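You operate a simulated robot arm through the tools that you are given. There is no shell and no other tool. Be economical: measure what you need, move in short steps, check, and stop when the job is done.

You are at the controls of a simulated two-armed robot. One attempt, no reset.

JOB
Put the polishing cloth on the top of the side table away on the wall ledge. Take the towel peg and put it on the stand top. Take the paint marker and put it on top of the slop bowl. Put the notice board on top of the menu board. Take the tuck paddle and leave it on the blue mat. Lift the roll cover open. The order is free.

Only the result counts: the job must be done as asked and must still hold three seconds after the hand-in. Knocking over, shifting, dropping, spilling or breaking anything else fails it. Lids that push on must go on centred and level and be pressed home; caps that screw on are set level and turned clockwise until they are tight. Flat cloth is picked up by pressing the open fingertips on it (5 to 10 N) and closing them slowly along it; thin cloth reads only 2 to 8 mm in the jaws.

ROBOT AND FRAMES
Two 7-joint arms with fingered hands on one trunk, on a base that drives. Base frame: it is fixed to the floor where the robot stands at the start and does not move with it; the origin is under the middle of the robot, x ahead of it, y to its left, z up. Lengths are in m, angles in rad, forces in N, time in s.
The left shoulder is at the start at [0.042, 0.092, 1.084], the right one opposite. Places, roughly: blue mat (17x17 cm) [1.86, 2.16, 0.92]; menu board [0.5, -0.5, 0.75]; notice board [2, 2.25, 0.5]; paint marker (3x3x11 cm) [0.9, 2.1, 1.2]; polishing cloth (9x8x5 cm) [0.5, 0.1, 0.8]; roll cover [1.1, 0.6, 0.8]; slop bowl (16x13x6 cm) [1.2, -1.5, 0.6]; stand top [0.9, 2.1, 0.7]; towel peg (3x3x5 cm) [0.4, 0.3, 0.8]; tuck paddle (11x4x10 cm) [3.8, 1.1, 0.9]; wall ledge (74x20 cm) [8.14, 0.48, 0.92]. Payload 2.1 kg a hand.
The tool frame of a hand sits at the grasp point between the pads (the TCP): z along the fingers, y along the line on which they close. The tips reach 0.02 m beyond it. Largest opening 0.068 m; the body of the gripper starts 0.023 m behind the TCP. The gripper is a hand of 5 fingers: y runs from the thumb to the fingers, the wrist lies at [-0.01, -0.079, -0.131] in the tool frame, and closing takes about 1.5 s.
Orientation is that of the tool frame in the base frame, as a unit quaternion [w, x, y, z]. With the fingers straight down and the wrist toward the robot, the tool's x, y and z point along [0, 1, 0], [1, 0, 0] and [0, 0, -1] of the base frame.

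CONTROLS
- The arms move only by the tool servo_tool. It takes "left_series", "right_series" or both (then of equal length, played together; a hand with none holds still); each is a list of rows, each a list of 7 numbers: the finger opening in mm, from 0 to 68, then the shift along the tool's x, y, z in mm, then the turn, a rotation vector about the tool's x, y, z in rad. In form: [[jaw, tx, ty, tz, wx, wy, wz], ...]. A call has 1 to 20 rows; each row shifts and turns the commanded pose from where the row before left it, along the tool's axes as they then stand. Rows are played at 5 a second. More than 0.05 m and 0.15 rad between two rows, or a gripper value outside its range, and nothing of the call is played. A pose out of reach is approached as far as the arm can. The call stops where the force on the tool passes 40 N (or 10 N more than at its start, if that is more) or the arm is blocked; 0.2 s more then pass. Each finger travels about 0.153 m/s and halts on what it meets, pressing with about 33 N; the grip force reading is that of the motor and also rises with nothing between the fingers. The clock runs only during rows and for 0.2 s after the last one: add rows that do not move to give the fingers time. The reply holds the time, the measured pose of the TCP, the force on the tool along the base axes, the opening and the grip force, in the units named above and with some noise, with the torque about the TCP (base axes, N m) and any sound that the robot's microphone picked up.
- Cameras (640 x 400 px; columns grow to the right, rows downward): "scene" is now at [0.1273, -0.0006, 1.2371]; the picture's right is [0.00, -1.00, 0.00], its down [-0.56, -0.00, -0.83] and it looks along [0.83, 0.00, -0.56] (base axes); focal length 246 px, centre (320, 200). "left" rides on the left gripper at [-0.055, -0.058, -0.072] in its tool frame; the picture's right is [-0.57, -0.39, 0.73], its down [0.73, -0.64, 0.23] and it looks along [0.38, 0.66, 0.65] (tool axes); focal length 226 px, centre (320, 200). "right" rides on the right gripper at [0.054, -0.058, -0.072] in its tool frame; the picture's right is [-0.57, 0.39, -0.73], its down [-0.73, -0.64, 0.23] and it looks along [-0.38, 0.66, 0.65] (tool axes); focal length 226 px, centre (320, 200). There is no depth. A picture from a camera that has moved, and an enlarged one, comes with that camera's place and axes in the base frame and with its lens.
- grab_frame(camera): a new picture of that camera. No time passes.
- raise_lower(by): slides the trunk up (or, below 0, down) by that many m; the arms and the scene camera ride with it, the base frame stays. It gives what a move gives, with no picture.
- base_move(legs): drives the robot by 1 to 6 legs, each [ahead, left, turn to the left] in m, m and rad, along the robot's own axes; the way and the turn of a leg run together, so that a leg with both is an arc; at most 1.5 m and 3.142 rad a leg. The arms and the cameras ride along, it lands a little off, and it stops where it bumps. It gives what a move gives.
- set_grasp(shape, hand): the hand has 5 fingers and takes this shape, open, in about a second: jaw (thumb against the fingers, like two jaws); tri (thumb and two fingers); tip (a fingertip pinch); poke (one finger out to press); point (the index stretched); flat (the hand flat); cup (the hand cupped); fist (a fist). The gripper value then closes the fingers along that shape, each until it touches; the sizes above hold for jaw. It gives what a move gives, with no picture.
- pan_tilt(pan, tilt): turns the head with the scene camera to pan (to the left, within 1.501 rad either way) and tilt (down, from -0.506 to 1.204), counted from straight ahead of the robot. It gives what a move gives.
- close_up(camera, box): a new picture of the part [left, top, right, bottom] of that camera's present view, enlarged. No time passes.
- close_job(): hands the job in; it is judged then, once.

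Work in short steps. Places have to be worked out from the pictures, the camera data and where the tool is seen: move nearer, look again, correct. Check each grasp and each placing, and mend what went wrong. You have 175 turns and 156 pictures in all, those below and enlarged ones among them. Open the grippers and draw the arms clear of the work before you hand the job in, unless the task says otherwise; then end with one line.

The tools are called by a JSON object that holds its "op" and its "data". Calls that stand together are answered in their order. servo_tool: Moves the arms, as the interface text tells. Its arguments: {"type":"object","properties":{"left_series":{"type":"array"},"right_series":{"type":"array"}},"required":[]} The other tools are called the same way: raise_lower (by) slides the trunk up or down; set_grasp (shape, hand) gives the hand a shape; base_move (legs) drives the base; pan_tilt (pan, tilt) turns the head that bears the scene camera; grab_frame (camera) takes a picture; close_up (camera, box) takes an enlarged picture of a part of a camera's view; close_job () hands the job in.

At the start:

```text
t: 0.0
left_tcp_pos: [0.3269, 0.1255, 1.1081]
left_orientation: [0.001, 0.707, 0.707, -0.001]
left_ft_force: [-0.6, -0.2, -0.3]
left_moment: [0.02, -0.02, 0.01]
left_gripper_width: 0.0677
left_grasp_force: 0.1
left_shape: jaw
right_tcp_pos: [0.3851, -0.1855, 1.0628]
right_orientation: [-0.001, 0.707, 0.707, 0.001]
right_ft_force: [0.2, 0.9, -0.3]
right_moment: [0.01, 0.01, 0.04]
right_gripper_width: 0.0677
right_grasp_force: 0.0
right_shape: jaw
trunk travel left (down, up): [-0.325, 0.579]
robot x, y, heading: [0.0014, -0.0002, 0.0]
head pan, tilt: [0.003, 0.593]
```

scene: 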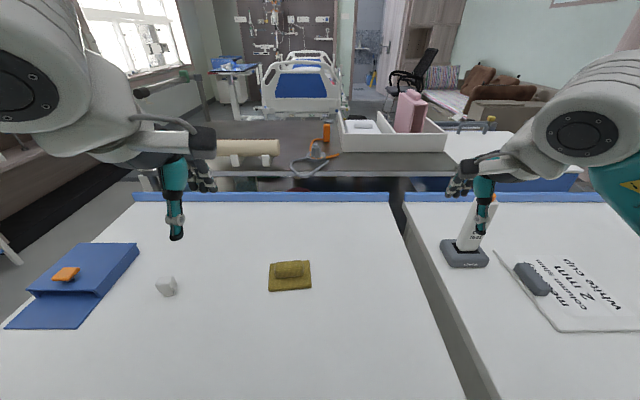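
right: 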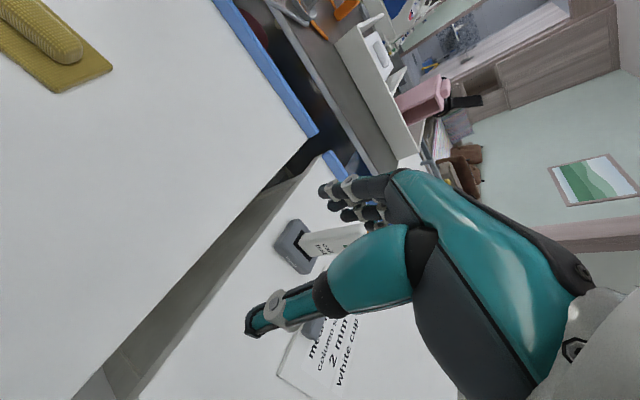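
left: 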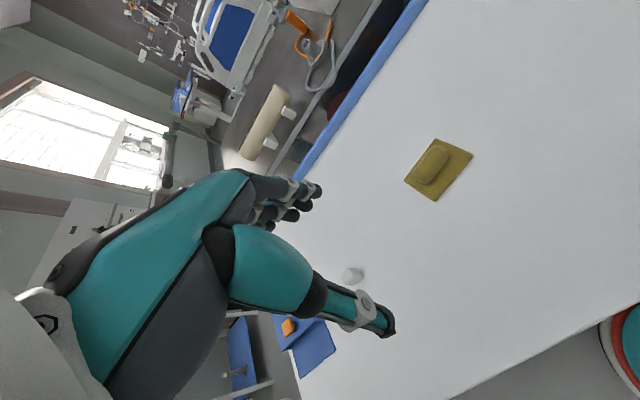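

The table nearby carries the cloth (olive), a small white peg and a blue box. I look around with the head first to find the other places.

{"op": "close_up", "data": {"camera": "scene", "box": [0, 190, 340, 400]}}

{"op": "close_up", "data": {"camera": "scene", "box": [180, 40, 500, 200]}}

{"op": "pan_tilt", "data": {"pan": 1.2, "tilt": 0.3}}

{"op": "grab_frame", "data": {"camera": "scene"}}

{"op": "pan_tilt", "data": {"pan": -1.2, "tilt": 0.5}}

{"op": "grab_frame", "data": {"camera": "scene"}}

```text
1.88 times, centred on (170, 295) of scene
camera zoom: at [0.1273, -0.0006, 1.2371], right [0.0, -1.0, 0.0], down [-0.56, 0.0, -0.83], along [0.83, 0.0, -0.56], focal length 463 px, centre (602, 21)
```

zoom: 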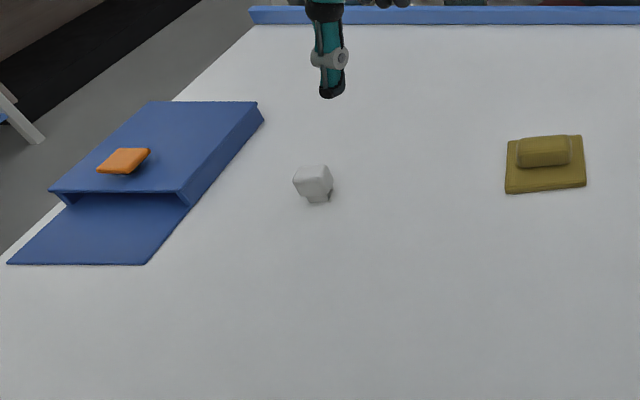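

```text
2.00 times, centred on (340, 120) of scene
camera zoom: at [0.1273, -0.0006, 1.2371], right [0.0, -1.0, 0.0], down [-0.56, 0.0, -0.83], along [0.83, 0.0, -0.56], focal length 492 px, centre (280, 360)
```

zoom: 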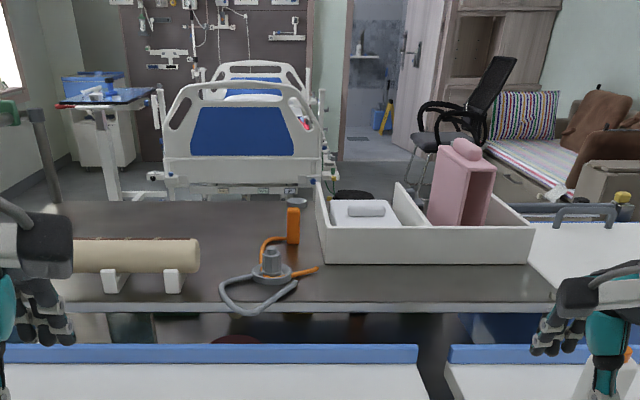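

```text
t: 1.4
left_tcp_pos: [0.3276, 0.1256, 1.1076]
left_orientation: [0.0, 0.707, 0.707, 0.0]
left_ft_force: [-0.6, 0.6, 0.2]
left_moment: [-0.01, 0.04, -0.01]
left_gripper_width: 0.0675
left_grasp_force: 0.0
left_shape: jaw
right_tcp_pos: [0.3848, -0.185, 1.063]
right_orientation: [0.0, 0.707, 0.708, 0.0]
right_ft_force: [-0.2, 0.3, -0.2]
right_moment: [0.01, -0.01, -0.04]
right_gripper_width: 0.0678
right_grasp_force: 0.0
right_shape: jaw
trunk travel left (down, up): [-0.325, 0.579]
robot x, y, heading: [-0.0016, 0.0009, -0.001]
head pan, tilt: [1.201, 0.3]
```

```text
150 pictures are left
camera scene: at [0.0726, 0.0861, 1.264], right [0.93, -0.36, 0.0], down [-0.11, -0.28, -0.96], along [0.35, 0.89, -0.3], focal length 246 px, centre (320, 200)
```

scene: 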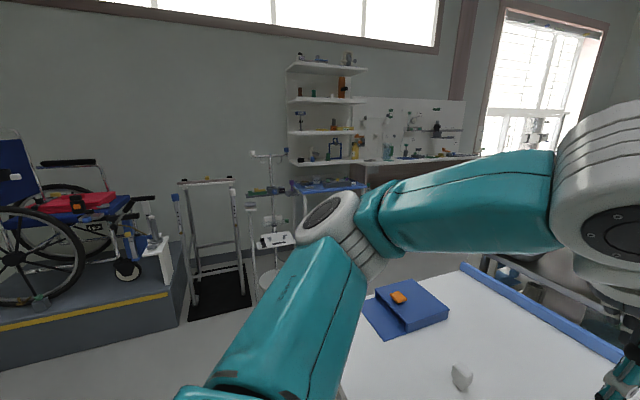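

```text
t: 3.6
left_tcp_pos: [0.3269, 0.1261, 1.1079]
left_orientation: [0.001, 0.707, 0.707, 0.0]
left_ft_force: [0.0, -0.4, -0.1]
left_moment: [0.01, 0.02, -0.01]
left_gripper_width: 0.0673
left_grasp_force: 0.2
left_shape: jaw
right_tcp_pos: [0.3851, -0.1852, 1.0639]
right_orientation: [0.0, 0.707, 0.707, 0.001]
right_ft_force: [0.2, -0.4, 0.3]
right_moment: [0.0, 0.01, -0.02]
right_gripper_width: 0.0675
right_grasp_force: 0.0
right_shape: jaw
trunk travel left (down, up): [-0.325, 0.579]
robot x, y, heading: [0.0026, -0.0021, -0.001]
head pan, tilt: [-1.201, 0.499]
```

```text
149 pictures are left
camera scene: at [0.0717, -0.0857, 1.2456], right [-0.93, -0.36, 0.0], down [-0.17, 0.45, -0.88], along [0.32, -0.82, -0.48], focal length 246 px, centre (320, 200)
```

scene: 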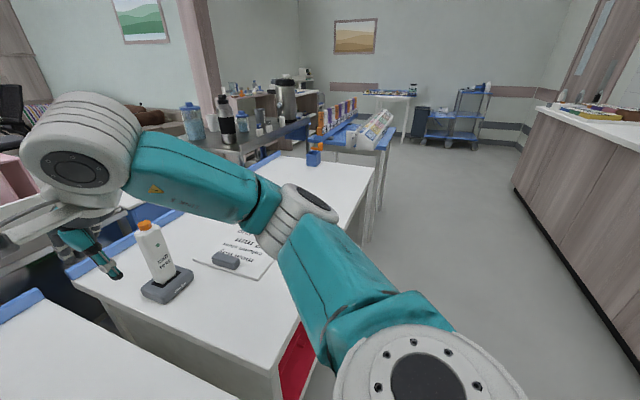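

I look down at the table edge in front of the robot and at the board on the right.

{"op": "pan_tilt", "data": {"pan": 0.0, "tilt": 1.2}}

{"op": "grab_frame", "data": {"camera": "scene"}}

{"op": "pan_tilt", "data": {"pan": -0.7, "tilt": 0.9}}

{"op": "grab_frame", "data": {"camera": "scene"}}

```text
t: 5.0
left_tcp_pos: [0.3281, 0.1262, 1.1082]
left_orientation: [0.001, 0.707, 0.707, -0.001]
left_ft_force: [0.0, 0.4, -0.4]
left_moment: [0.0, 0.02, 0.02]
left_gripper_width: 0.0678
left_grasp_force: 0.0
left_shape: jaw
right_tcp_pos: [0.3867, -0.1868, 1.0622]
right_orientation: [0.0, 0.707, 0.707, 0.0]
right_ft_force: [-0.7, -0.2, 0.0]
right_moment: [0.0, 0.03, 0.01]
right_gripper_width: 0.0677
right_grasp_force: 0.1
right_shape: jaw
trunk travel left (down, up): [-0.325, 0.579]
robot x, y, heading: [0.0015, 0.0042, -0.0]
head pan, tilt: [0.0, 1.201]
```

```text
148 pictures are left
camera scene: at [0.0947, -0.001, 1.1919], right [0.0, -1.0, 0.0], down [-0.93, 0.0, -0.36], along [0.36, 0.0, -0.93], focal length 246 px, centre (320, 200)
```

scene: 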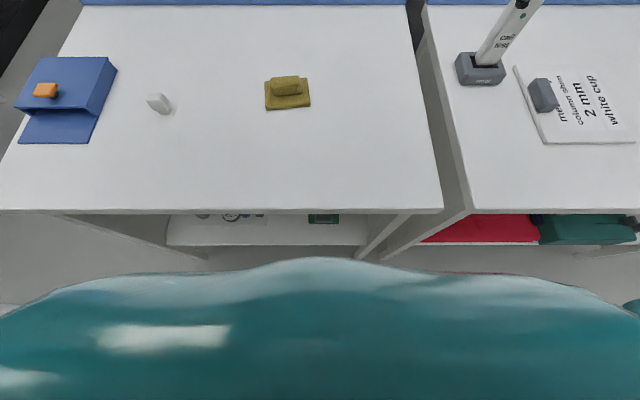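

```text
t: 6.1
left_tcp_pos: [0.3274, 0.1268, 1.1085]
left_orientation: [0.001, 0.707, 0.707, 0.0]
left_ft_force: [-0.2, 0.0, 0.1]
left_moment: [0.01, 0.03, 0.01]
left_gripper_width: 0.0672
left_grasp_force: 0.1
left_shape: jaw
right_tcp_pos: [0.3857, -0.1861, 1.0628]
right_orientation: [0.0, 0.707, 0.707, 0.0]
right_ft_force: [-0.2, -0.1, 0.2]
right_moment: [-0.02, -0.01, 0.01]
right_gripper_width: 0.0678
right_grasp_force: 0.1
right_shape: jaw
trunk travel left (down, up): [-0.325, 0.579]
robot x, y, heading: [0.0011, 0.0017, -0.004]
head pan, tilt: [-0.7, 0.901]
```

```text
147 pictures are left
camera scene: at [0.0965, -0.0495, 1.2117], right [-0.64, -0.77, 0.0], down [-0.6, 0.5, -0.62], along [0.47, -0.4, -0.78], focal length 246 px, centre (320, 200)
```

scene: 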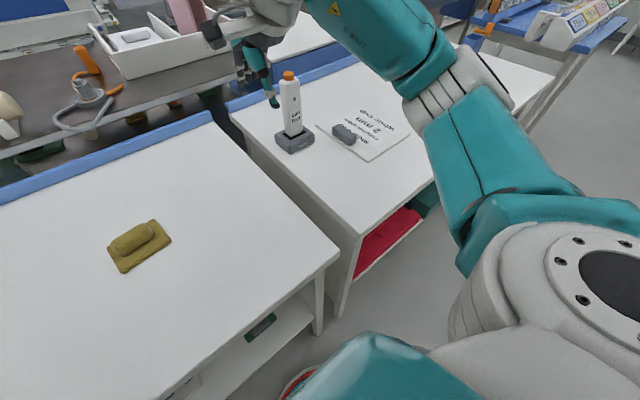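

Table edge is at x≈0.24, peg around (0.465, 0.335, ~0.78). I move the left hand above the peg and look.

{"op": "servo_tool", "data": {"left_series": [[68, 29.6, 19.7, 26, 0, 0, 0], [68, 29.6, 19.7, 26, 0, 0, 0], [68, 29.6, 19.7, 26, 0, 0, 0], [68, 29.6, 19.7, 26, 0, 0, 0], [68, 29.6, 19.7, 26, 0, 0, 0], [68, 29.6, 19.7, 26, 0, 0, 0], [68, 29.6, 19.7, 26, 0, 0, 0], [68, 0, 0, 0, 0, 0, 0]]}}

{"op": "pan_tilt", "data": {"pan": 0.5, "tilt": 0.9}}

{"op": "grab_frame", "data": {"camera": "scene"}}

{"op": "grab_frame", "data": {"camera": "left"}}

```text
t: 7.9
left_tcp_pos: [0.4657, 0.3321, 0.925]
left_orientation: [-0.001, 0.707, 0.707, 0.0]
left_ft_force: [-0.8, 0.2, 0.1]
left_moment: [0.01, 0.01, -0.01]
left_gripper_width: 0.0677
left_grasp_force: 0.1
left_shape: jaw
right_tcp_pos: [0.3856, -0.1866, 1.0635]
right_orientation: [0.0, 0.707, 0.707, 0.0]
right_ft_force: [-0.2, 1.5, -0.5]
right_moment: [-0.01, 0.0, -0.04]
right_gripper_width: 0.0676
right_grasp_force: 0.0
right_shape: jaw
trunk travel left (down, up): [-0.325, 0.579]
robot x, y, heading: [0.0031, 0.0033, 0.001]
head pan, tilt: [-0.7, 0.901]
```

```text
t: 9.3
left_tcp_pos: [0.4661, 0.3332, 0.9255]
left_orientation: [0.001, 0.708, 0.707, 0.0]
left_ft_force: [-0.5, 0.3, -0.9]
left_moment: [0.0, -0.01, -0.02]
left_gripper_width: 0.0677
left_grasp_force: 0.0
left_shape: jaw
right_tcp_pos: [0.3848, -0.1856, 1.0624]
right_orientation: [-0.001, 0.707, 0.707, 0.0]
right_ft_force: [-0.4, -0.2, -0.1]
right_moment: [0.01, 0.02, 0.0]
right_gripper_width: 0.0674
right_grasp_force: 0.1
right_shape: jaw
trunk travel left (down, up): [-0.325, 0.579]
robot x, y, heading: [-0.0003, 0.0001, -0.001]
head pan, tilt: [0.499, 0.901]
```

```text
146 pictures are left
camera scene: at [0.1051, 0.0352, 1.2117], right [0.48, -0.88, 0.0], down [-0.69, -0.37, -0.62], along [0.55, 0.3, -0.78], focal length 246 px, centre (320, 200)
```

scene: 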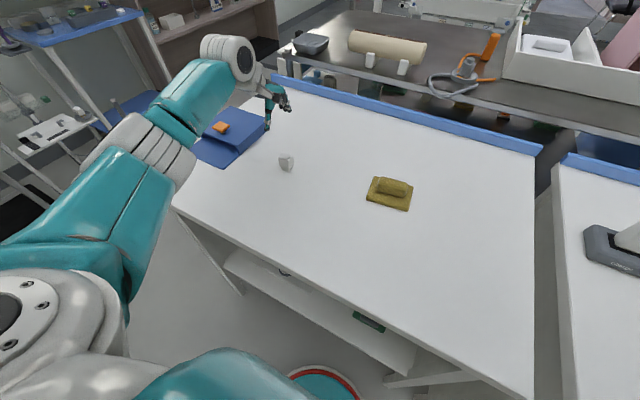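

```text
145 pictures are left
camera left: at [0.4067, 0.2787, 0.9999], right [-0.39, -0.57, -0.73], down [-0.64, 0.73, -0.23], along [0.66, 0.38, -0.65], focal length 226 px, centre (320, 200)
```

left: 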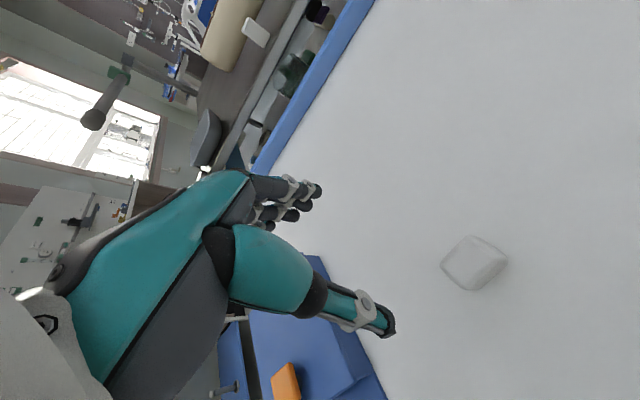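

Triangulating both views puts the peg near (0.442, 0.310), centre z ≈ 0.815. I shift over it and come down partway, then check.

{"op": "servo_tool", "data": {"left_series": [[68, -22, -24, 10, 0, 0, 0], [68, 0, 0, 35, 0, 0, 0], [68, 0, 0, 0, 0, 0, 0]]}}

{"op": "grab_frame", "data": {"camera": "left"}}

{"op": "close_up", "data": {"camera": "scene", "box": [180, 60, 360, 220]}}

```text
t: 10.1
left_tcp_pos: [0.4426, 0.3118, 0.8821]
left_orientation: [0.002, 0.708, 0.707, -0.001]
left_ft_force: [1.5, 0.7, -0.2]
left_moment: [0.04, 0.02, -0.02]
left_gripper_width: 0.0677
left_grasp_force: 0.1
left_shape: jaw
right_tcp_pos: [0.3851, -0.1855, 1.064]
right_orientation: [-0.001, 0.707, 0.707, 0.001]
right_ft_force: [0.5, 0.0, -0.7]
right_moment: [0.02, 0.01, 0.0]
right_gripper_width: 0.0675
right_grasp_force: 0.1
right_shape: jaw
trunk travel left (down, up): [-0.325, 0.579]
robot x, y, heading: [-0.0027, 0.0001, 0.002]
head pan, tilt: [0.499, 0.901]
```

```text
144 pictures are left
camera left: at [0.3842, 0.2582, 0.9549], right [-0.39, -0.57, -0.73], down [-0.64, 0.73, -0.23], along [0.66, 0.38, -0.65], focal length 226 px, centre (320, 200)
```

left: 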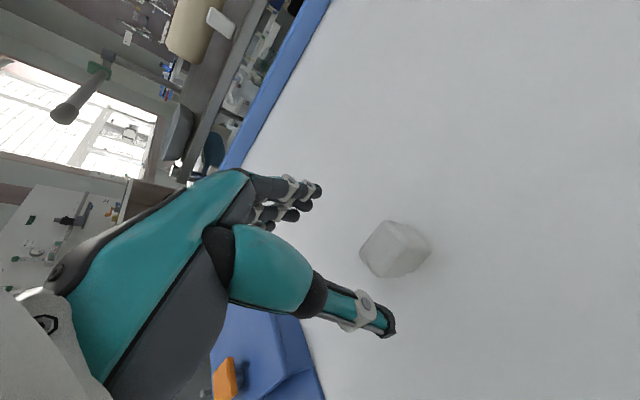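

```text
2.50 times, centred on (270, 140) of scene
camera zoom: at [0.1051, 0.0353, 1.2117], right [0.48, -0.88, 0.0], down [-0.69, -0.38, -0.62], along [0.55, 0.3, -0.78], focal length 615 px, centre (445, 350)
```

zoom: 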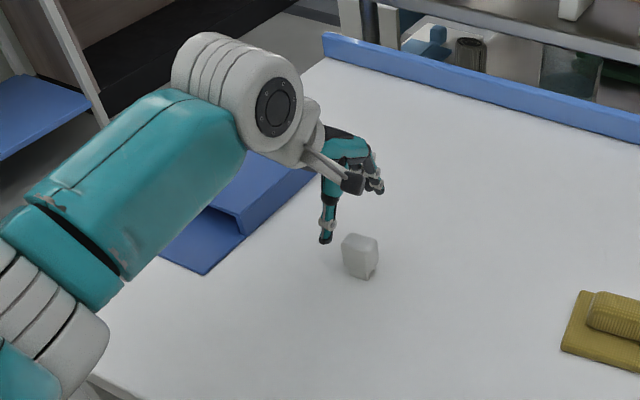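

The peg lies under the TCP. I zoom to judge its turn.

{"op": "close_up", "data": {"camera": "left", "box": [335, 200, 455, 300]}}

{"op": "close_up", "data": {"camera": "scene", "box": [260, 130, 320, 180]}}

```text
4.00 times, centred on (395, 250) of left
camera zoom: at [0.3842, 0.2582, 0.9549], right [-0.39, -0.57, -0.73], down [-0.64, 0.73, -0.23], along [0.66, 0.38, -0.65], focal length 904 px, centre (20, 0)
```

zoom: 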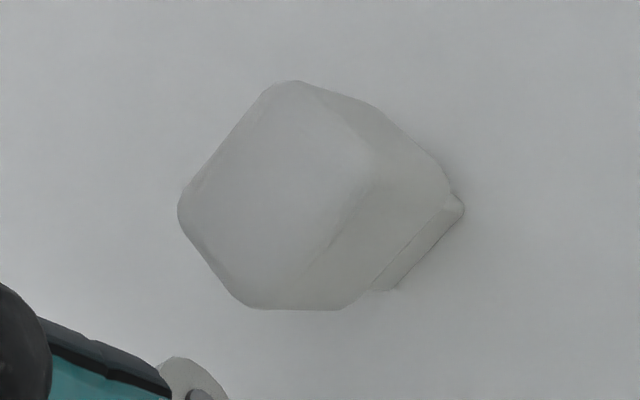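

```text
8.00 times, centred on (290, 155) of scene
camera zoom: at [0.1051, 0.0353, 1.2117], right [0.48, -0.88, 0.0], down [-0.69, -0.38, -0.62], along [0.55, 0.3, -0.78], focal length 1968 px, centre (560, 560)
```

zoom: 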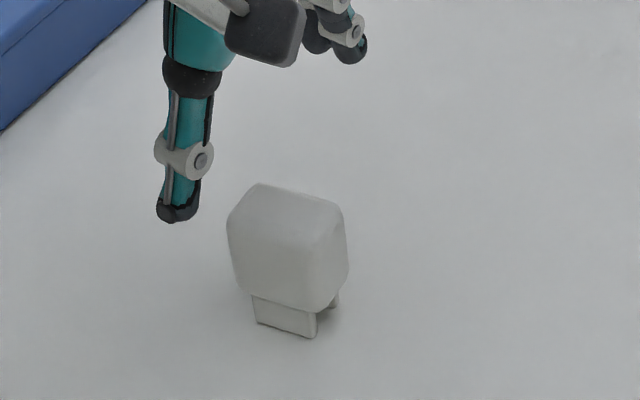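

The peg is aligned with the base axes, centre (0.439, 0.308). Descend to z ≈ 0.812 and close.

{"op": "servo_tool", "data": {"left_series": [[68, -3, -3, 25, 0, 0, 0], [68, 0, 0, 25, 0, 0, 0], [68, 0, 0, 18, 0, 0, 0], [68, 0, 0, 0, 0, 0, 0]]}}

{"op": "close_up", "data": {"camera": "scene", "box": [230, 100, 350, 200]}}

{"op": "grab_frame", "data": {"camera": "left"}}

```text
t: 11.1
left_tcp_pos: [0.4388, 0.3075, 0.8165]
left_orientation: [0.002, 0.707, 0.707, 0.001]
left_ft_force: [-2.0, 1.0, 29.2]
left_moment: [0.14, -0.6, 0.02]
left_gripper_width: 0.0661
left_grasp_force: 0.0
left_shape: jaw
right_tcp_pos: [0.3835, -0.1876, 1.0637]
right_orientation: [0.0, 0.707, 0.707, 0.0]
right_ft_force: [0.1, 0.1, 0.4]
right_moment: [-0.03, -0.03, -0.02]
right_gripper_width: 0.0677
right_grasp_force: 0.0
right_shape: jaw
trunk travel left (down, up): [-0.325, 0.579]
robot x, y, heading: [-0.0034, -0.0005, -0.001]
head pan, tilt: [0.499, 0.901]
```

```text
4.00 times, centred on (290, 150) of scene
camera zoom: at [0.1026, 0.0339, 1.2123], right [0.48, -0.88, 0.0], down [-0.69, -0.37, -0.62], along [0.55, 0.3, -0.78], focal length 984 px, centre (440, 400)
```

zoom: 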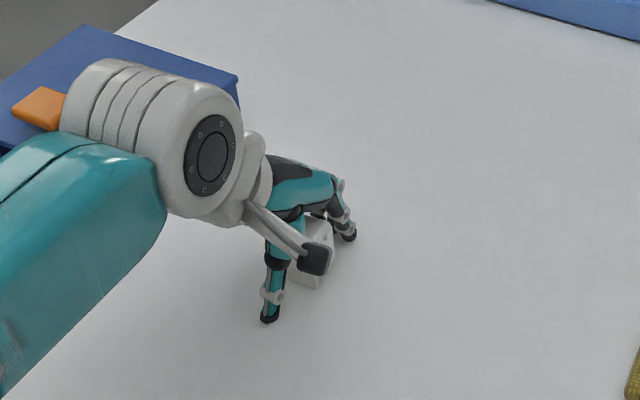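

```text
139 pictures are left
camera left: at [0.3799, 0.2529, 0.8898], right [-0.38, -0.57, -0.73], down [-0.64, 0.73, -0.23], along [0.67, 0.38, -0.64], focal length 226 px, centre (320, 200)
```

left: 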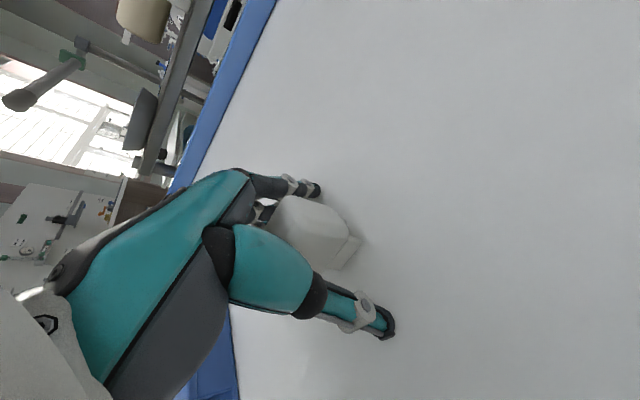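

Fingertips touch the table at z≈0.797. Raise 4 mm and close.

{"op": "servo_tool", "data": {"left_series": [[68, 0, 0, -5, 0, 0, 0], [45, 0, 0, 0, 0, 0, 0], [30, 0, 0, 0, 0, 0, 0], [20, 0, 0, 0, 0, 0, 0], [5, 0, 0, 0, 0, 0, 0], [5, 0, 0, 0, 0, 0, 0], [5, 0, 0, 0, 0, 0, 0], [5, 0, 0, 0, 0, 0, 0], [5, 0, 0, 0, 0, 0, 0]]}}

{"op": "grab_frame", "data": {"camera": "left"}}

```text
t: 13.1
left_tcp_pos: [0.4385, 0.3068, 0.82]
left_orientation: [0.001, 0.707, 0.707, -0.001]
left_ft_force: [3.9, -2.1, 19.8]
left_moment: [-0.08, -0.47, -0.04]
left_gripper_width: 0.0204
left_grasp_force: 32.9
left_shape: jaw
right_tcp_pos: [0.3841, -0.1872, 1.0634]
right_orientation: [0.0, 0.707, 0.707, -0.001]
right_ft_force: [0.7, 0.2, -0.7]
right_moment: [0.01, 0.01, -0.01]
right_gripper_width: 0.0673
right_grasp_force: 0.1
right_shape: jaw
trunk travel left (down, up): [-0.325, 0.579]
robot x, y, heading: [0.0007, 0.0034, 0.004]
head pan, tilt: [0.499, 0.901]
```

```text
138 pictures are left
camera left: at [0.3796, 0.2524, 0.8924], right [-0.39, -0.57, -0.73], down [-0.64, 0.73, -0.23], along [0.66, 0.38, -0.65], focal length 226 px, centre (320, 200)
```

left: 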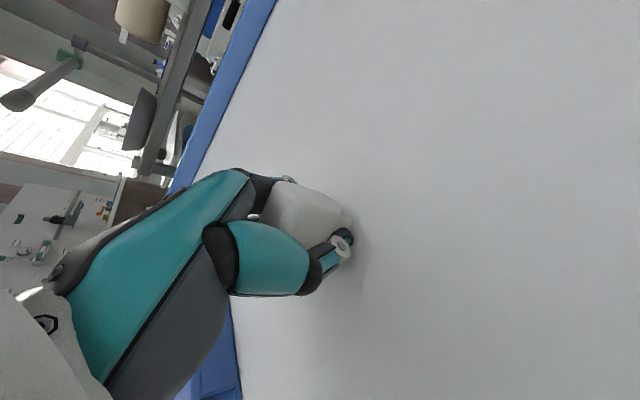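

Gripped at 20 mm. Lift and check.

{"op": "servo_tool", "data": {"left_series": [[5, 0, 0, -20, 0, 0, 0], [5, 0, 0, -40, 0, 0, 0], [5, 0, 0, -40, 0, 0, 0], [5, 0, 0, 0, 0, 0, 0]]}}

{"op": "grab_frame", "data": {"camera": "left"}}

{"op": "close_up", "data": {"camera": "scene", "box": [200, 60, 420, 220]}}

```text
t: 14.1
left_tcp_pos: [0.4402, 0.3083, 0.9182]
left_orientation: [0.0, 0.707, 0.707, -0.001]
left_ft_force: [0.1, 0.9, -0.6]
left_moment: [-0.03, -0.01, 0.0]
left_gripper_width: 0.0181
left_grasp_force: 32.9
left_shape: jaw
right_tcp_pos: [0.3853, -0.186, 1.0627]
right_orientation: [0.0, 0.707, 0.707, 0.001]
right_ft_force: [0.3, 0.3, -0.3]
right_moment: [0.0, 0.0, 0.0]
right_gripper_width: 0.0677
right_grasp_force: 0.0
right_shape: jaw
trunk travel left (down, up): [-0.325, 0.579]
robot x, y, heading: [0.0002, 0.0024, 0.001]
head pan, tilt: [0.499, 0.901]
```

```text
137 pictures are left
camera left: at [0.3815, 0.2534, 0.9915], right [-0.39, -0.57, -0.73], down [-0.64, 0.73, -0.23], along [0.66, 0.38, -0.65], focal length 226 px, centre (320, 200)
```

left: 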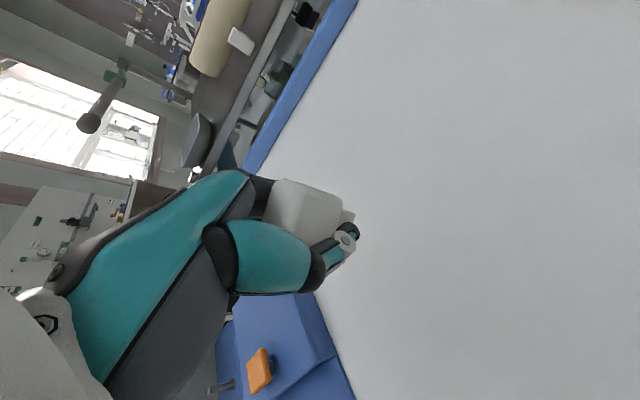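

```text
2.50 times, centred on (310, 140) of scene
camera zoom: at [0.105, 0.0353, 1.2117], right [0.48, -0.88, 0.0], down [-0.69, -0.38, -0.62], along [0.55, 0.3, -0.78], focal length 615 px, centre (345, 350)
```

zoom: 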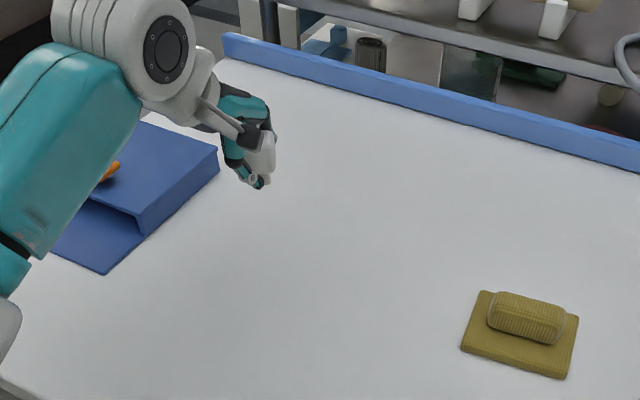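

Peg held. Now the right hand goes above the cloth's raised roll, estimated at (0.485, 0.066), lying along y.

{"op": "servo_tool", "data": {"right_series": [[68, 36, 14.3, 19, 0, 0, 0], [68, 36, 14.3, 19, 0, 0, 0], [68, 36, 14.3, 19, 0, 0, 0], [68, 36, 14.3, 19, 0, 0, 0], [68, 36, 14.3, 19, 0, 0, 0], [68, 36, 14.3, 19, 0, 0, 0], [68, 36, 14.3, 19, 0, 0, 0], [68, 0, 0, 0, 0, 0, 0]]}}

{"op": "grab_frame", "data": {"camera": "right"}}

{"op": "grab_frame", "data": {"camera": "scene"}}

```text
t: 15.9
left_tcp_pos: [0.4398, 0.3079, 0.9178]
left_orientation: [0.001, 0.707, 0.707, 0.0]
left_ft_force: [0.5, 0.0, -0.3]
left_moment: [-0.02, -0.02, -0.02]
left_gripper_width: 0.0175
left_grasp_force: 33.0
left_shape: jaw
right_tcp_pos: [0.4854, 0.066, 0.932]
right_orientation: [0.001, 0.707, 0.707, 0.0]
right_ft_force: [-0.3, 0.0, 0.0]
right_moment: [0.0, 0.02, 0.03]
right_gripper_width: 0.0676
right_grasp_force: 0.1
right_shape: jaw
trunk travel left (down, up): [-0.325, 0.579]
robot x, y, heading: [0.0012, 0.0026, 0.001]
head pan, tilt: [0.499, 0.901]
```

```text
135 pictures are left
camera right: at [0.4261, 0.1203, 1.0055], right [0.39, -0.56, 0.73], down [-0.64, -0.73, -0.23], along [0.67, -0.38, -0.65], focal length 226 px, centre (320, 200)
```

right: 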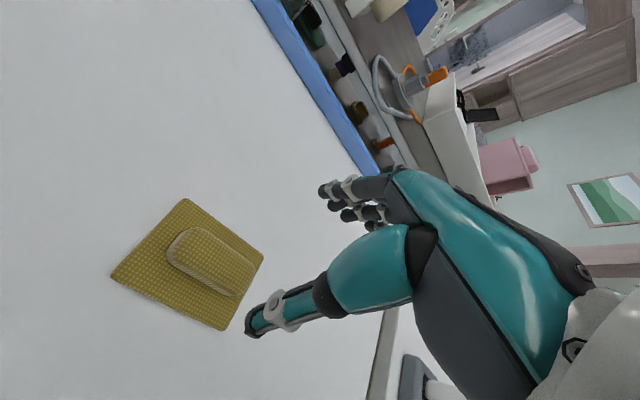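

```text
134 pictures are left
camera scene: at [0.1051, 0.0357, 1.2117], right [0.48, -0.88, 0.0], down [-0.69, -0.38, -0.62], along [0.55, 0.3, -0.78], focal length 246 px, centre (320, 200)
```

scene: 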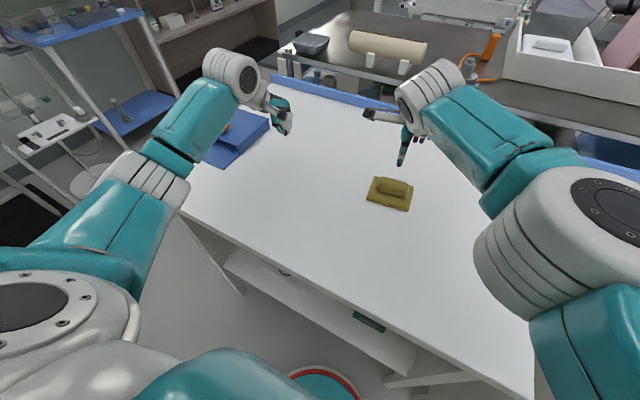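

Roll centre ≈ (0.477, 0.067, 0.83), turned about 0.13 rad. I align and descend to TCP z 0.845, watching force.

{"op": "servo_tool", "data": {"right_series": [[68, 1, -8, 20, 0, 0, 0], [68, 0, 0, 30, 0, 0, -0.13], [68, 0, 0, 25, 0, 0, 0], [68, 0, 0, 12, 0, 0, 0], [68, 0, 0, 0, 0, 0, 0]]}}

{"op": "grab_frame", "data": {"camera": "right"}}

{"op": "close_up", "data": {"camera": "scene", "box": [340, 130, 460, 230]}}

```text
t: 17.1
left_tcp_pos: [0.4401, 0.3077, 0.9177]
left_orientation: [0.0, 0.707, 0.707, -0.001]
left_ft_force: [-0.5, -0.4, 0.4]
left_moment: [-0.01, -0.01, 0.04]
left_gripper_width: 0.0179
left_grasp_force: 32.9
left_shape: jaw
right_tcp_pos: [0.4763, 0.0668, 0.8439]
right_orientation: [0.001, 0.659, 0.752, -0.001]
right_ft_force: [-1.2, -0.9, 0.0]
right_moment: [-0.02, -0.03, 0.03]
right_gripper_width: 0.0678
right_grasp_force: 0.0
right_shape: jaw
trunk travel left (down, up): [-0.325, 0.579]
robot x, y, heading: [0.0001, 0.0038, 0.003]
head pan, tilt: [0.499, 0.901]
```

```text
133 pictures are left
camera right: at [0.4109, 0.1125, 0.9166], right [0.46, -0.51, 0.73], down [-0.54, -0.81, -0.23], along [0.71, -0.29, -0.65], focal length 226 px, centre (320, 200)
```

right: 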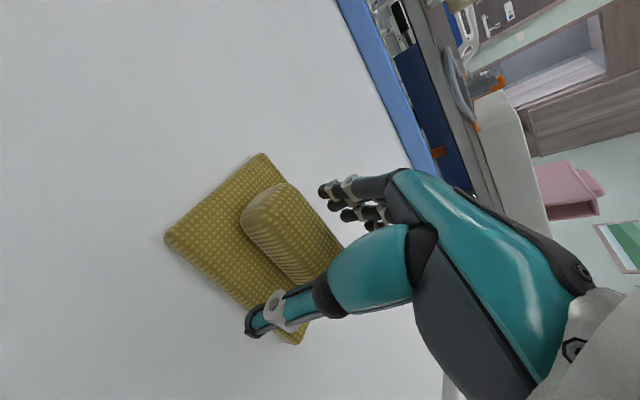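

```text
4.00 times, centred on (400, 180) of scene
camera zoom: at [0.105, 0.0355, 1.2117], right [0.48, -0.88, 0.0], down [-0.69, -0.38, -0.62], along [0.55, 0.3, -0.78], focal length 984 px, centre (0, 280)
```

zoom: 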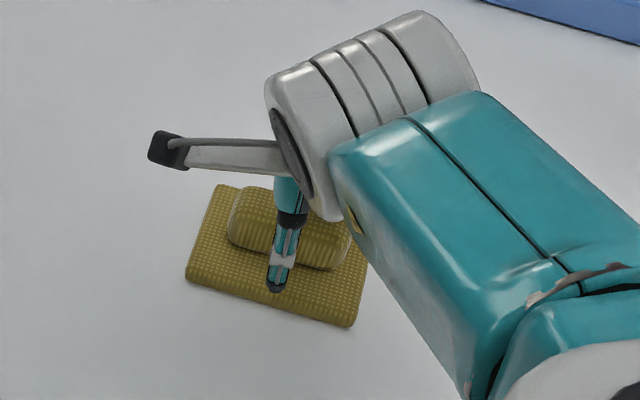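

Thumb and fingers straddle the roll. Small centring, down 10 mm, and close slowly.

{"op": "servo_tool", "data": {"right_series": [[68, 8, -4, 4, 0, 0, 0], [68, 0, 0, 7, 0, 0, 0], [50, 0, 0, 0, 0, 0, 0], [35, 0, 0, 0, 0, 0, 0], [25, 0, 0, 0, 0, 0, 0], [15, 0, 0, 0, 0, 0, 0], [5, 0, 0, 0, 0, 0, 0], [5, 0, 0, 0, 0, 0, 0], [5, 0, 0, 0, 0, 0, 0], [5, 0, 0, 0, 0, 0, 0]]}}

{"op": "grab_frame", "data": {"camera": "right"}}

```text
t: 19.3
left_tcp_pos: [0.4399, 0.3085, 0.9172]
left_orientation: [0.0, 0.707, 0.707, -0.001]
left_ft_force: [0.3, 0.4, 0.2]
left_moment: [-0.03, -0.01, -0.01]
left_gripper_width: 0.0177
left_grasp_force: 33.1
left_shape: jaw
right_tcp_pos: [0.4727, 0.0728, 0.8392]
right_orientation: [0.0, 0.66, 0.752, 0.0]
right_ft_force: [0.0, 0.6, -0.6]
right_moment: [-0.02, 0.02, 0.04]
right_gripper_width: 0.0225
right_grasp_force: 33.1
right_shape: jaw
right hand out of reach, approached as far as the arm can: row 2
trunk travel left (down, up): [-0.325, 0.579]
robot x, y, heading: [-0.0007, -0.002, 0.004]
head pan, tilt: [0.499, 0.901]
```

```text
131 pictures are left
camera right: at [0.4059, 0.1192, 0.9125], right [0.46, -0.51, 0.73], down [-0.54, -0.81, -0.23], along [0.71, -0.29, -0.65], focal length 226 px, centre (320, 200)
```

right: 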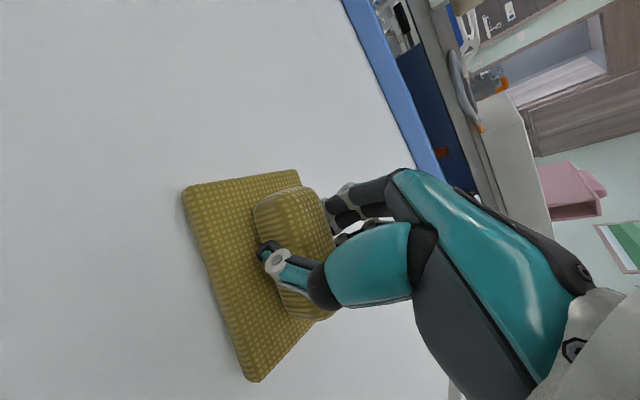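

Gripped the roll (22 mm). Lift and look.

{"op": "servo_tool", "data": {"right_series": [[5, 0, 0, -20, 0, 0, 0], [5, 0, 0, -40, 0, 0, 0], [5, 0, 0, -40, 0, 0, 0], [5, 0, 0, 0, 0, 0, 0]]}}

{"op": "grab_frame", "data": {"camera": "right"}}

{"op": "grab_frame", "data": {"camera": "scene"}}

```text
t: 20.3
left_tcp_pos: [0.4399, 0.3072, 0.9161]
left_orientation: [0.001, 0.707, 0.708, 0.0]
left_ft_force: [-0.5, -0.2, 0.1]
left_moment: [-0.01, -0.01, -0.01]
left_gripper_width: 0.0176
left_grasp_force: 33.2
left_shape: jaw
right_tcp_pos: [0.4706, 0.0718, 0.9409]
right_orientation: [0.0, 0.66, 0.751, 0.0]
right_ft_force: [-0.5, -0.8, -0.6]
right_moment: [0.02, 0.01, -0.04]
right_gripper_width: 0.0195
right_grasp_force: 32.7
right_shape: jaw
trunk travel left (down, up): [-0.325, 0.579]
robot x, y, heading: [0.0001, -0.0004, 0.002]
head pan, tilt: [0.499, 0.901]
```

```text
130 pictures are left
camera right: at [0.4048, 0.1191, 1.0141], right [0.46, -0.51, 0.73], down [-0.54, -0.81, -0.23], along [0.71, -0.29, -0.65], focal length 226 px, centre (320, 200)
```

right: 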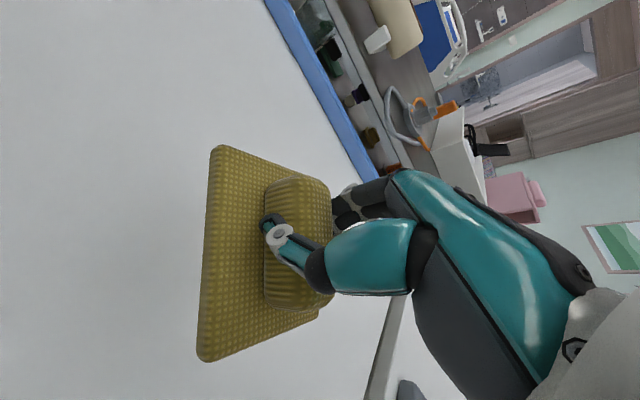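

```text
129 pictures are left
camera scene: at [0.1051, 0.0354, 1.2117], right [0.48, -0.88, 0.0], down [-0.69, -0.38, -0.62], along [0.55, 0.3, -0.78], focal length 246 px, centre (320, 200)
```

scene: 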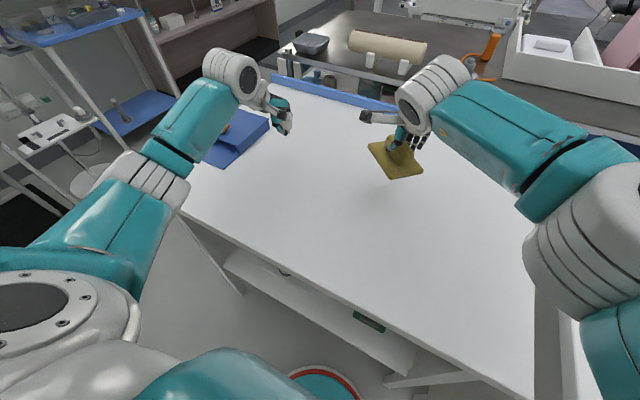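

Both held. I retract both hands toward the body and look around to the left for a map.

{"op": "servo_tool", "data": {"left_series": [[5, -14, -16, -25, 0, 0, 0], [5, -14, -16, -25, 0, 0, 0], [5, -14, -16, -25, 0, 0, 0], [5, -14, -16, -25, 0, 0, 0], [5, -14, -16, -25, 0, 0, 0], [5, -14, -16, -25, 0, 0, 0], [5, -14, -16, -25, 0, 0, 0], [5, 0, 0, 0, 0, 0, 0]], "right_series": [[5, -33, -13, -22, 0, 0, 0], [5, -33, -13, -22, 0, 0, 0.05], [5, -33, -13, -22, 0, 0, 0.05], [5, -33, -13, -22, 0, 0, 0.03], [5, -33, -13, -22, 0, 0, 0], [5, -33, -13, -22, 0, 0, 0], [5, -33, -13, -22, 0, 0, 0], [5, 0, 0, 0, 0, 0, 0]]}}

{"op": "pan_tilt", "data": {"pan": 0.8, "tilt": 0.25}}

{"op": "grab_frame", "data": {"camera": "scene"}}

{"op": "pan_tilt", "data": {"pan": 1.5, "tilt": 0.4}}

{"op": "grab_frame", "data": {"camera": "scene"}}

```text
t: 22.1
left_tcp_pos: [0.3269, 0.2089, 1.0938]
left_orientation: [0.0, 0.707, 0.707, -0.001]
left_ft_force: [0.1, 0.1, -0.7]
left_moment: [0.02, -0.01, 0.01]
left_gripper_width: 0.0171
left_grasp_force: 33.1
left_shape: jaw
right_tcp_pos: [0.3924, -0.1625, 1.0969]
right_orientation: [0.0, 0.708, 0.706, 0.0]
right_ft_force: [0.1, -0.3, -0.4]
right_moment: [-0.04, 0.0, -0.03]
right_gripper_width: 0.0196
right_grasp_force: 32.8
right_shape: jaw
trunk travel left (down, up): [-0.325, 0.579]
robot x, y, heading: [0.0017, -0.0016, -0.003]
head pan, tilt: [0.499, 0.901]
```

```text
t: 23.1
left_tcp_pos: [0.3272, 0.2102, 1.0953]
left_orientation: [0.001, 0.707, 0.707, -0.001]
left_ft_force: [0.5, 0.1, -0.2]
left_moment: [0.01, 0.02, -0.01]
left_gripper_width: 0.0174
left_grasp_force: 33.1
left_shape: jaw
right_tcp_pos: [0.3922, -0.1621, 1.0972]
right_orientation: [0.0, 0.708, 0.706, 0.001]
right_ft_force: [0.5, -0.1, -0.7]
right_moment: [0.0, -0.04, 0.03]
right_gripper_width: 0.0196
right_grasp_force: 33.1
right_shape: jaw
trunk travel left (down, up): [-0.325, 0.579]
robot x, y, heading: [-0.0037, -0.0012, 0.001]
head pan, tilt: [0.799, 0.25]
```

```text
128 pictures are left
camera scene: at [0.1039, 0.066, 1.2686], right [0.72, -0.7, 0.0], down [-0.17, -0.18, -0.97], along [0.68, 0.69, -0.25], focal length 246 px, centre (320, 200)
```

scene: 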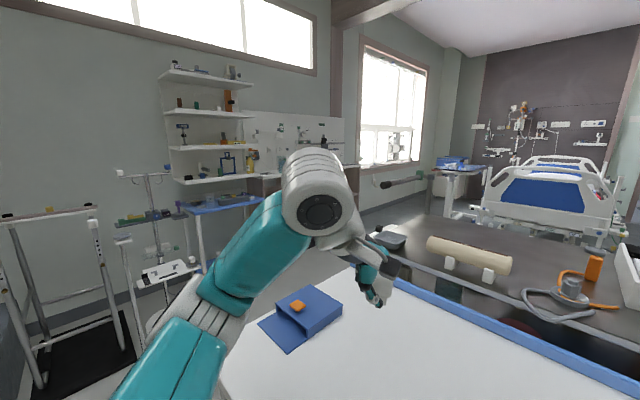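

```text
t: 24.2
left_tcp_pos: [0.3259, 0.2089, 1.0937]
left_orientation: [0.001, 0.707, 0.707, -0.001]
left_ft_force: [-0.1, 0.8, -0.6]
left_moment: [-0.02, 0.02, 0.03]
left_gripper_width: 0.0172
left_grasp_force: 33.3
left_shape: jaw
right_tcp_pos: [0.3917, -0.1607, 1.0964]
right_orientation: [0.001, 0.707, 0.707, 0.0]
right_ft_force: [0.4, 0.7, 0.1]
right_moment: [0.0, 0.0, 0.0]
right_gripper_width: 0.0197
right_grasp_force: 32.5
right_shape: jaw
trunk travel left (down, up): [-0.325, 0.579]
robot x, y, heading: [0.0016, -0.0028, 0.004]
head pan, tilt: [1.499, 0.4]
```

```text
127 pictures are left
camera scene: at [0.0455, 0.0915, 1.2547], right [1.0, -0.07, 0.0], down [-0.03, -0.39, -0.92], along [0.07, 0.92, -0.39], focal length 246 px, centre (320, 200)
```

scene: 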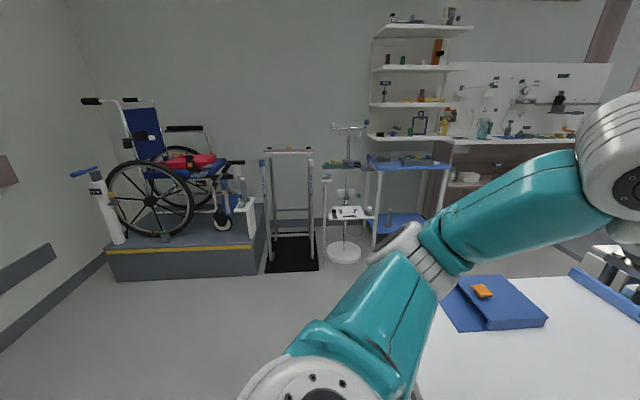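

The stand top should be the blue-topped trolley at (0.9, 2.1), the shelves above it hold the marker. I drive back, left, turn to face +y and shift across to x≈0.87.

{"op": "base_move", "data": {"legs": [[-0.25, 0, 0], [0, 1.15, 0], [0, 0, 1.571], [0, -1.1, 0]]}}

{"op": "pan_tilt", "data": {"pan": 0, "tilt": 0.3}}

{"op": "grab_frame", "data": {"camera": "scene"}}

```text
t: 40.5
left_tcp_pos: [0.645, 1.4669, 1.0935]
left_orientation: [0.0, 0.006, 1.0, 0.0]
left_ft_force: [0.0, 1.4, 0.5]
left_moment: [0.0, 0.02, 0.02]
left_gripper_width: 0.0172
left_grasp_force: 33.5
left_shape: jaw
right_tcp_pos: [1.0165, 1.5273, 1.096]
right_orientation: [0.0, 0.006, 1.0, 0.0]
right_ft_force: [-0.9, 0.1, -1.6]
right_moment: [-0.02, 0.0, 0.01]
right_gripper_width: 0.0194
right_grasp_force: 32.7
right_shape: jaw
trunk travel left (down, up): [-0.325, 0.579]
robot x, y, heading: [0.847, 1.1394, 1.56]
head pan, tilt: [1.499, 0.4]
```

```text
t: 42.1
left_tcp_pos: [0.6454, 1.467, 1.0941]
left_orientation: [0.001, 0.007, 1.0, 0.0]
left_ft_force: [-0.1, 0.1, -0.9]
left_moment: [0.0, -0.02, -0.02]
left_gripper_width: 0.0171
left_grasp_force: 32.3
left_shape: jaw
right_tcp_pos: [1.0164, 1.5272, 1.0966]
right_orientation: [0.0, 0.005, 1.0, 0.0]
right_ft_force: [-0.3, -0.6, -0.5]
right_moment: [-0.01, -0.01, 0.04]
right_gripper_width: 0.0194
right_grasp_force: 33.1
right_shape: jaw
trunk travel left (down, up): [-0.325, 0.579]
robot x, y, heading: [0.8479, 1.1384, 1.559]
head pan, tilt: [0.0, 0.3]
```

```text
126 pictures are left
camera scene: at [0.8514, 1.2698, 1.2639], right [1.0, -0.01, 0.0], down [0.0, -0.3, -0.96], along [0.01, 0.96, -0.3], focal length 246 px, centre (320, 200)
```

scene: 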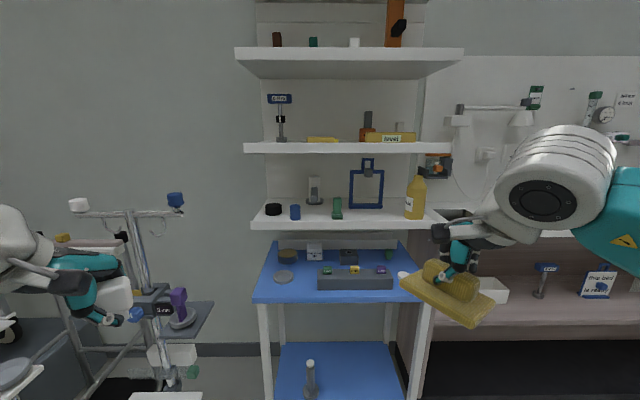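

Good view of shelves. I zoom into the shelf and the trolley top.

{"op": "close_up", "data": {"camera": "scene", "box": [240, 80, 460, 225]}}

{"op": "close_up", "data": {"camera": "scene", "box": [240, 230, 440, 400]}}

{"op": "close_up", "data": {"camera": "scene", "box": [440, 80, 640, 310]}}

```text
2.76 times, centred on (350, 152) of scene
camera zoom: at [0.8514, 1.2698, 1.2639], right [1.0, -0.01, 0.0], down [0.0, -0.3, -0.96], along [0.01, 0.96, -0.3], focal length 678 px, centre (237, 331)
```

zoom: 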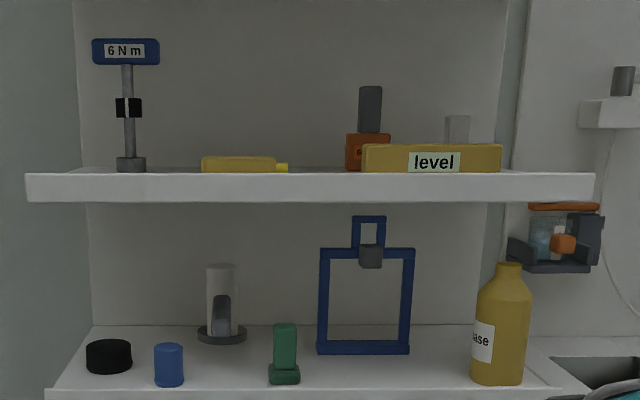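

```text
2.35 times, centred on (340, 315) of scene
camera zoom: at [0.8514, 1.2698, 1.2639], right [1.0, -0.01, 0.0], down [0.0, -0.3, -0.96], along [0.01, 0.96, -0.3], focal length 579 px, centre (273, -71)
```

zoom: 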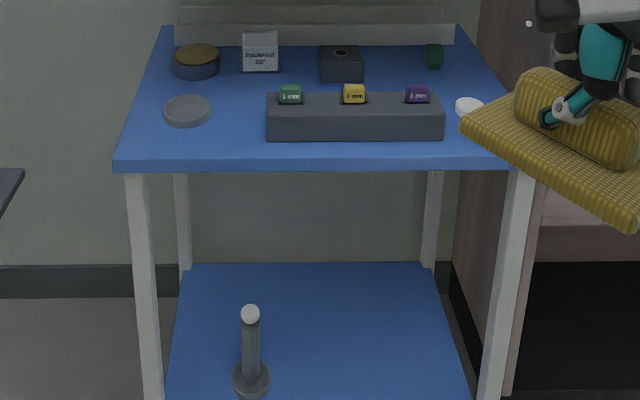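

```text
1.74 times, centred on (540, 195) of scene
camera zoom: at [0.8514, 1.2698, 1.2639], right [1.0, -0.01, 0.0], down [0.0, -0.3, -0.96], along [0.01, 0.96, -0.3], focal length 428 px, centre (-63, 209)
```

zoom: 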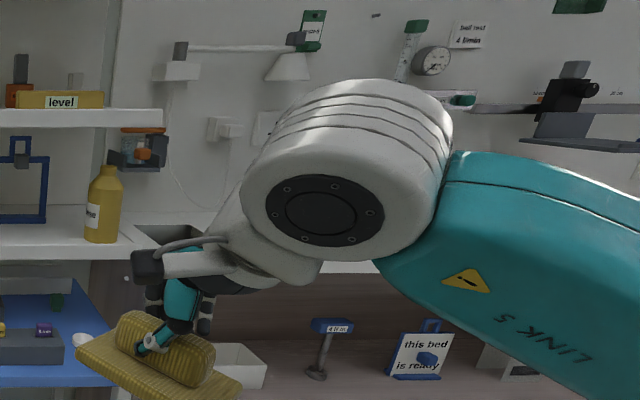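

The yellow rod lying on the middle shelf (~11 cm) must be the paint marker; the "this bed is ready" board is under the bench. I pull the right hand in and drive up to the trolley.

{"op": "servo_tool", "data": {"right_series": [[5, 0, -28, 0, 0, 0, 0], [5, 0, -28, 0, 0, 0, 0], [5, 0, -28, 0, 0, 0, 0], [5, 0, -28, 0, 0, 0, 0], [5, 0, 0, 0, 0, 0, 0]]}}

{"op": "base_move", "data": {"legs": [[0.44, -0.065, 0.01]]}}

{"op": "pan_tilt", "data": {"pan": 0.2, "tilt": 0.9}}

{"op": "grab_frame", "data": {"camera": "scene"}}

{"op": "grab_frame", "data": {"camera": "left"}}

```text
t: 43.3
left_tcp_pos: [0.6457, 1.466, 1.0943]
left_orientation: [0.001, 0.006, 1.0, 0.0]
left_ft_force: [0.6, -0.5, 0.6]
left_moment: [-0.01, 0.05, 0.0]
left_gripper_width: 0.017
left_grasp_force: 32.8
left_shape: jaw
right_tcp_pos: [1.0171, 1.4159, 1.0979]
right_orientation: [0.0, 0.006, 1.0, 0.0]
right_ft_force: [0.1, 0.4, -0.8]
right_moment: [0.02, 0.0, 0.0]
right_gripper_width: 0.0197
right_grasp_force: 32.5
right_shape: jaw
trunk travel left (down, up): [-0.325, 0.579]
robot x, y, heading: [0.8541, 1.1384, 1.559]
head pan, tilt: [0.0, 0.3]
```

```text
t: 46.0
left_tcp_pos: [0.7093, 1.9062, 1.0949]
left_orientation: [0.0, 0.0, 1.0, 0.0]
left_ft_force: [1.5, 0.3, -0.4]
left_moment: [-0.01, 0.0, -0.01]
left_gripper_width: 0.017
left_grasp_force: 32.8
left_shape: jaw
right_tcp_pos: [1.0811, 1.8597, 1.0979]
right_orientation: [0.0, 0.0, 1.0, -0.001]
right_ft_force: [-0.1, 0.3, -0.7]
right_moment: [0.02, 0.02, -0.02]
right_gripper_width: 0.0197
right_grasp_force: 32.8
right_shape: jaw
trunk travel left (down, up): [-0.325, 0.579]
robot x, y, heading: [0.9231, 1.5795, 1.568]
head pan, tilt: [0.0, 0.3]
```

```text
t: 47.0
left_tcp_pos: [0.708, 1.9054, 1.094]
left_orientation: [0.001, 0.001, 1.0, 0.0]
left_ft_force: [-0.9, -0.1, 0.5]
left_moment: [-0.01, -0.03, 0.01]
left_gripper_width: 0.0171
left_grasp_force: 33.5
left_shape: jaw
right_tcp_pos: [1.0824, 1.8596, 1.0979]
right_orientation: [0.0, -0.001, 1.0, 0.0]
right_ft_force: [0.3, 0.1, -1.7]
right_moment: [0.01, 0.0, 0.01]
right_gripper_width: 0.0196
right_grasp_force: 32.8
right_shape: jaw
trunk travel left (down, up): [-0.325, 0.579]
robot x, y, heading: [0.92, 1.5813, 1.564]
head pan, tilt: [0.201, 0.901]
```

```text
122 pictures are left
camera scene: at [0.9023, 1.692, 1.2118], right [0.98, 0.2, 0.0], down [0.16, -0.77, -0.62], along [-0.12, 0.61, -0.78], focal length 246 px, centre (320, 200)
```

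scene: 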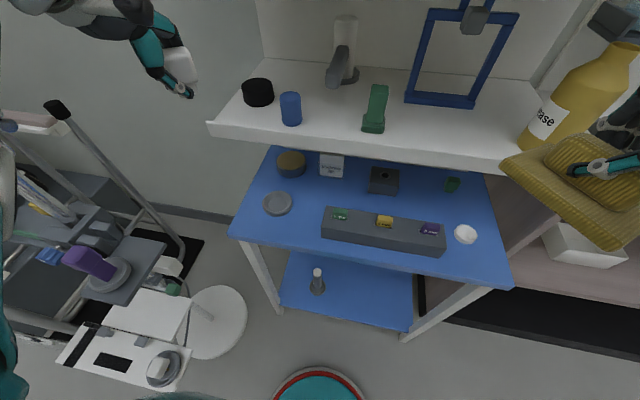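

```text
121 pictures are left
camera left: at [0.7627, 1.8476, 1.1677], right [0.57, -0.39, -0.73], down [-0.73, -0.64, -0.23], along [-0.38, 0.66, -0.65], focal length 226 px, centre (320, 200)
```

left: 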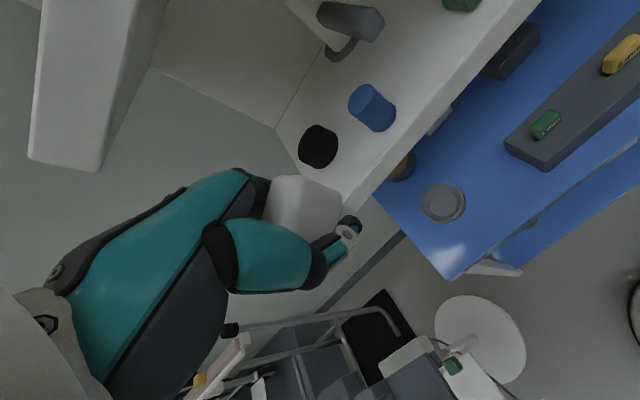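

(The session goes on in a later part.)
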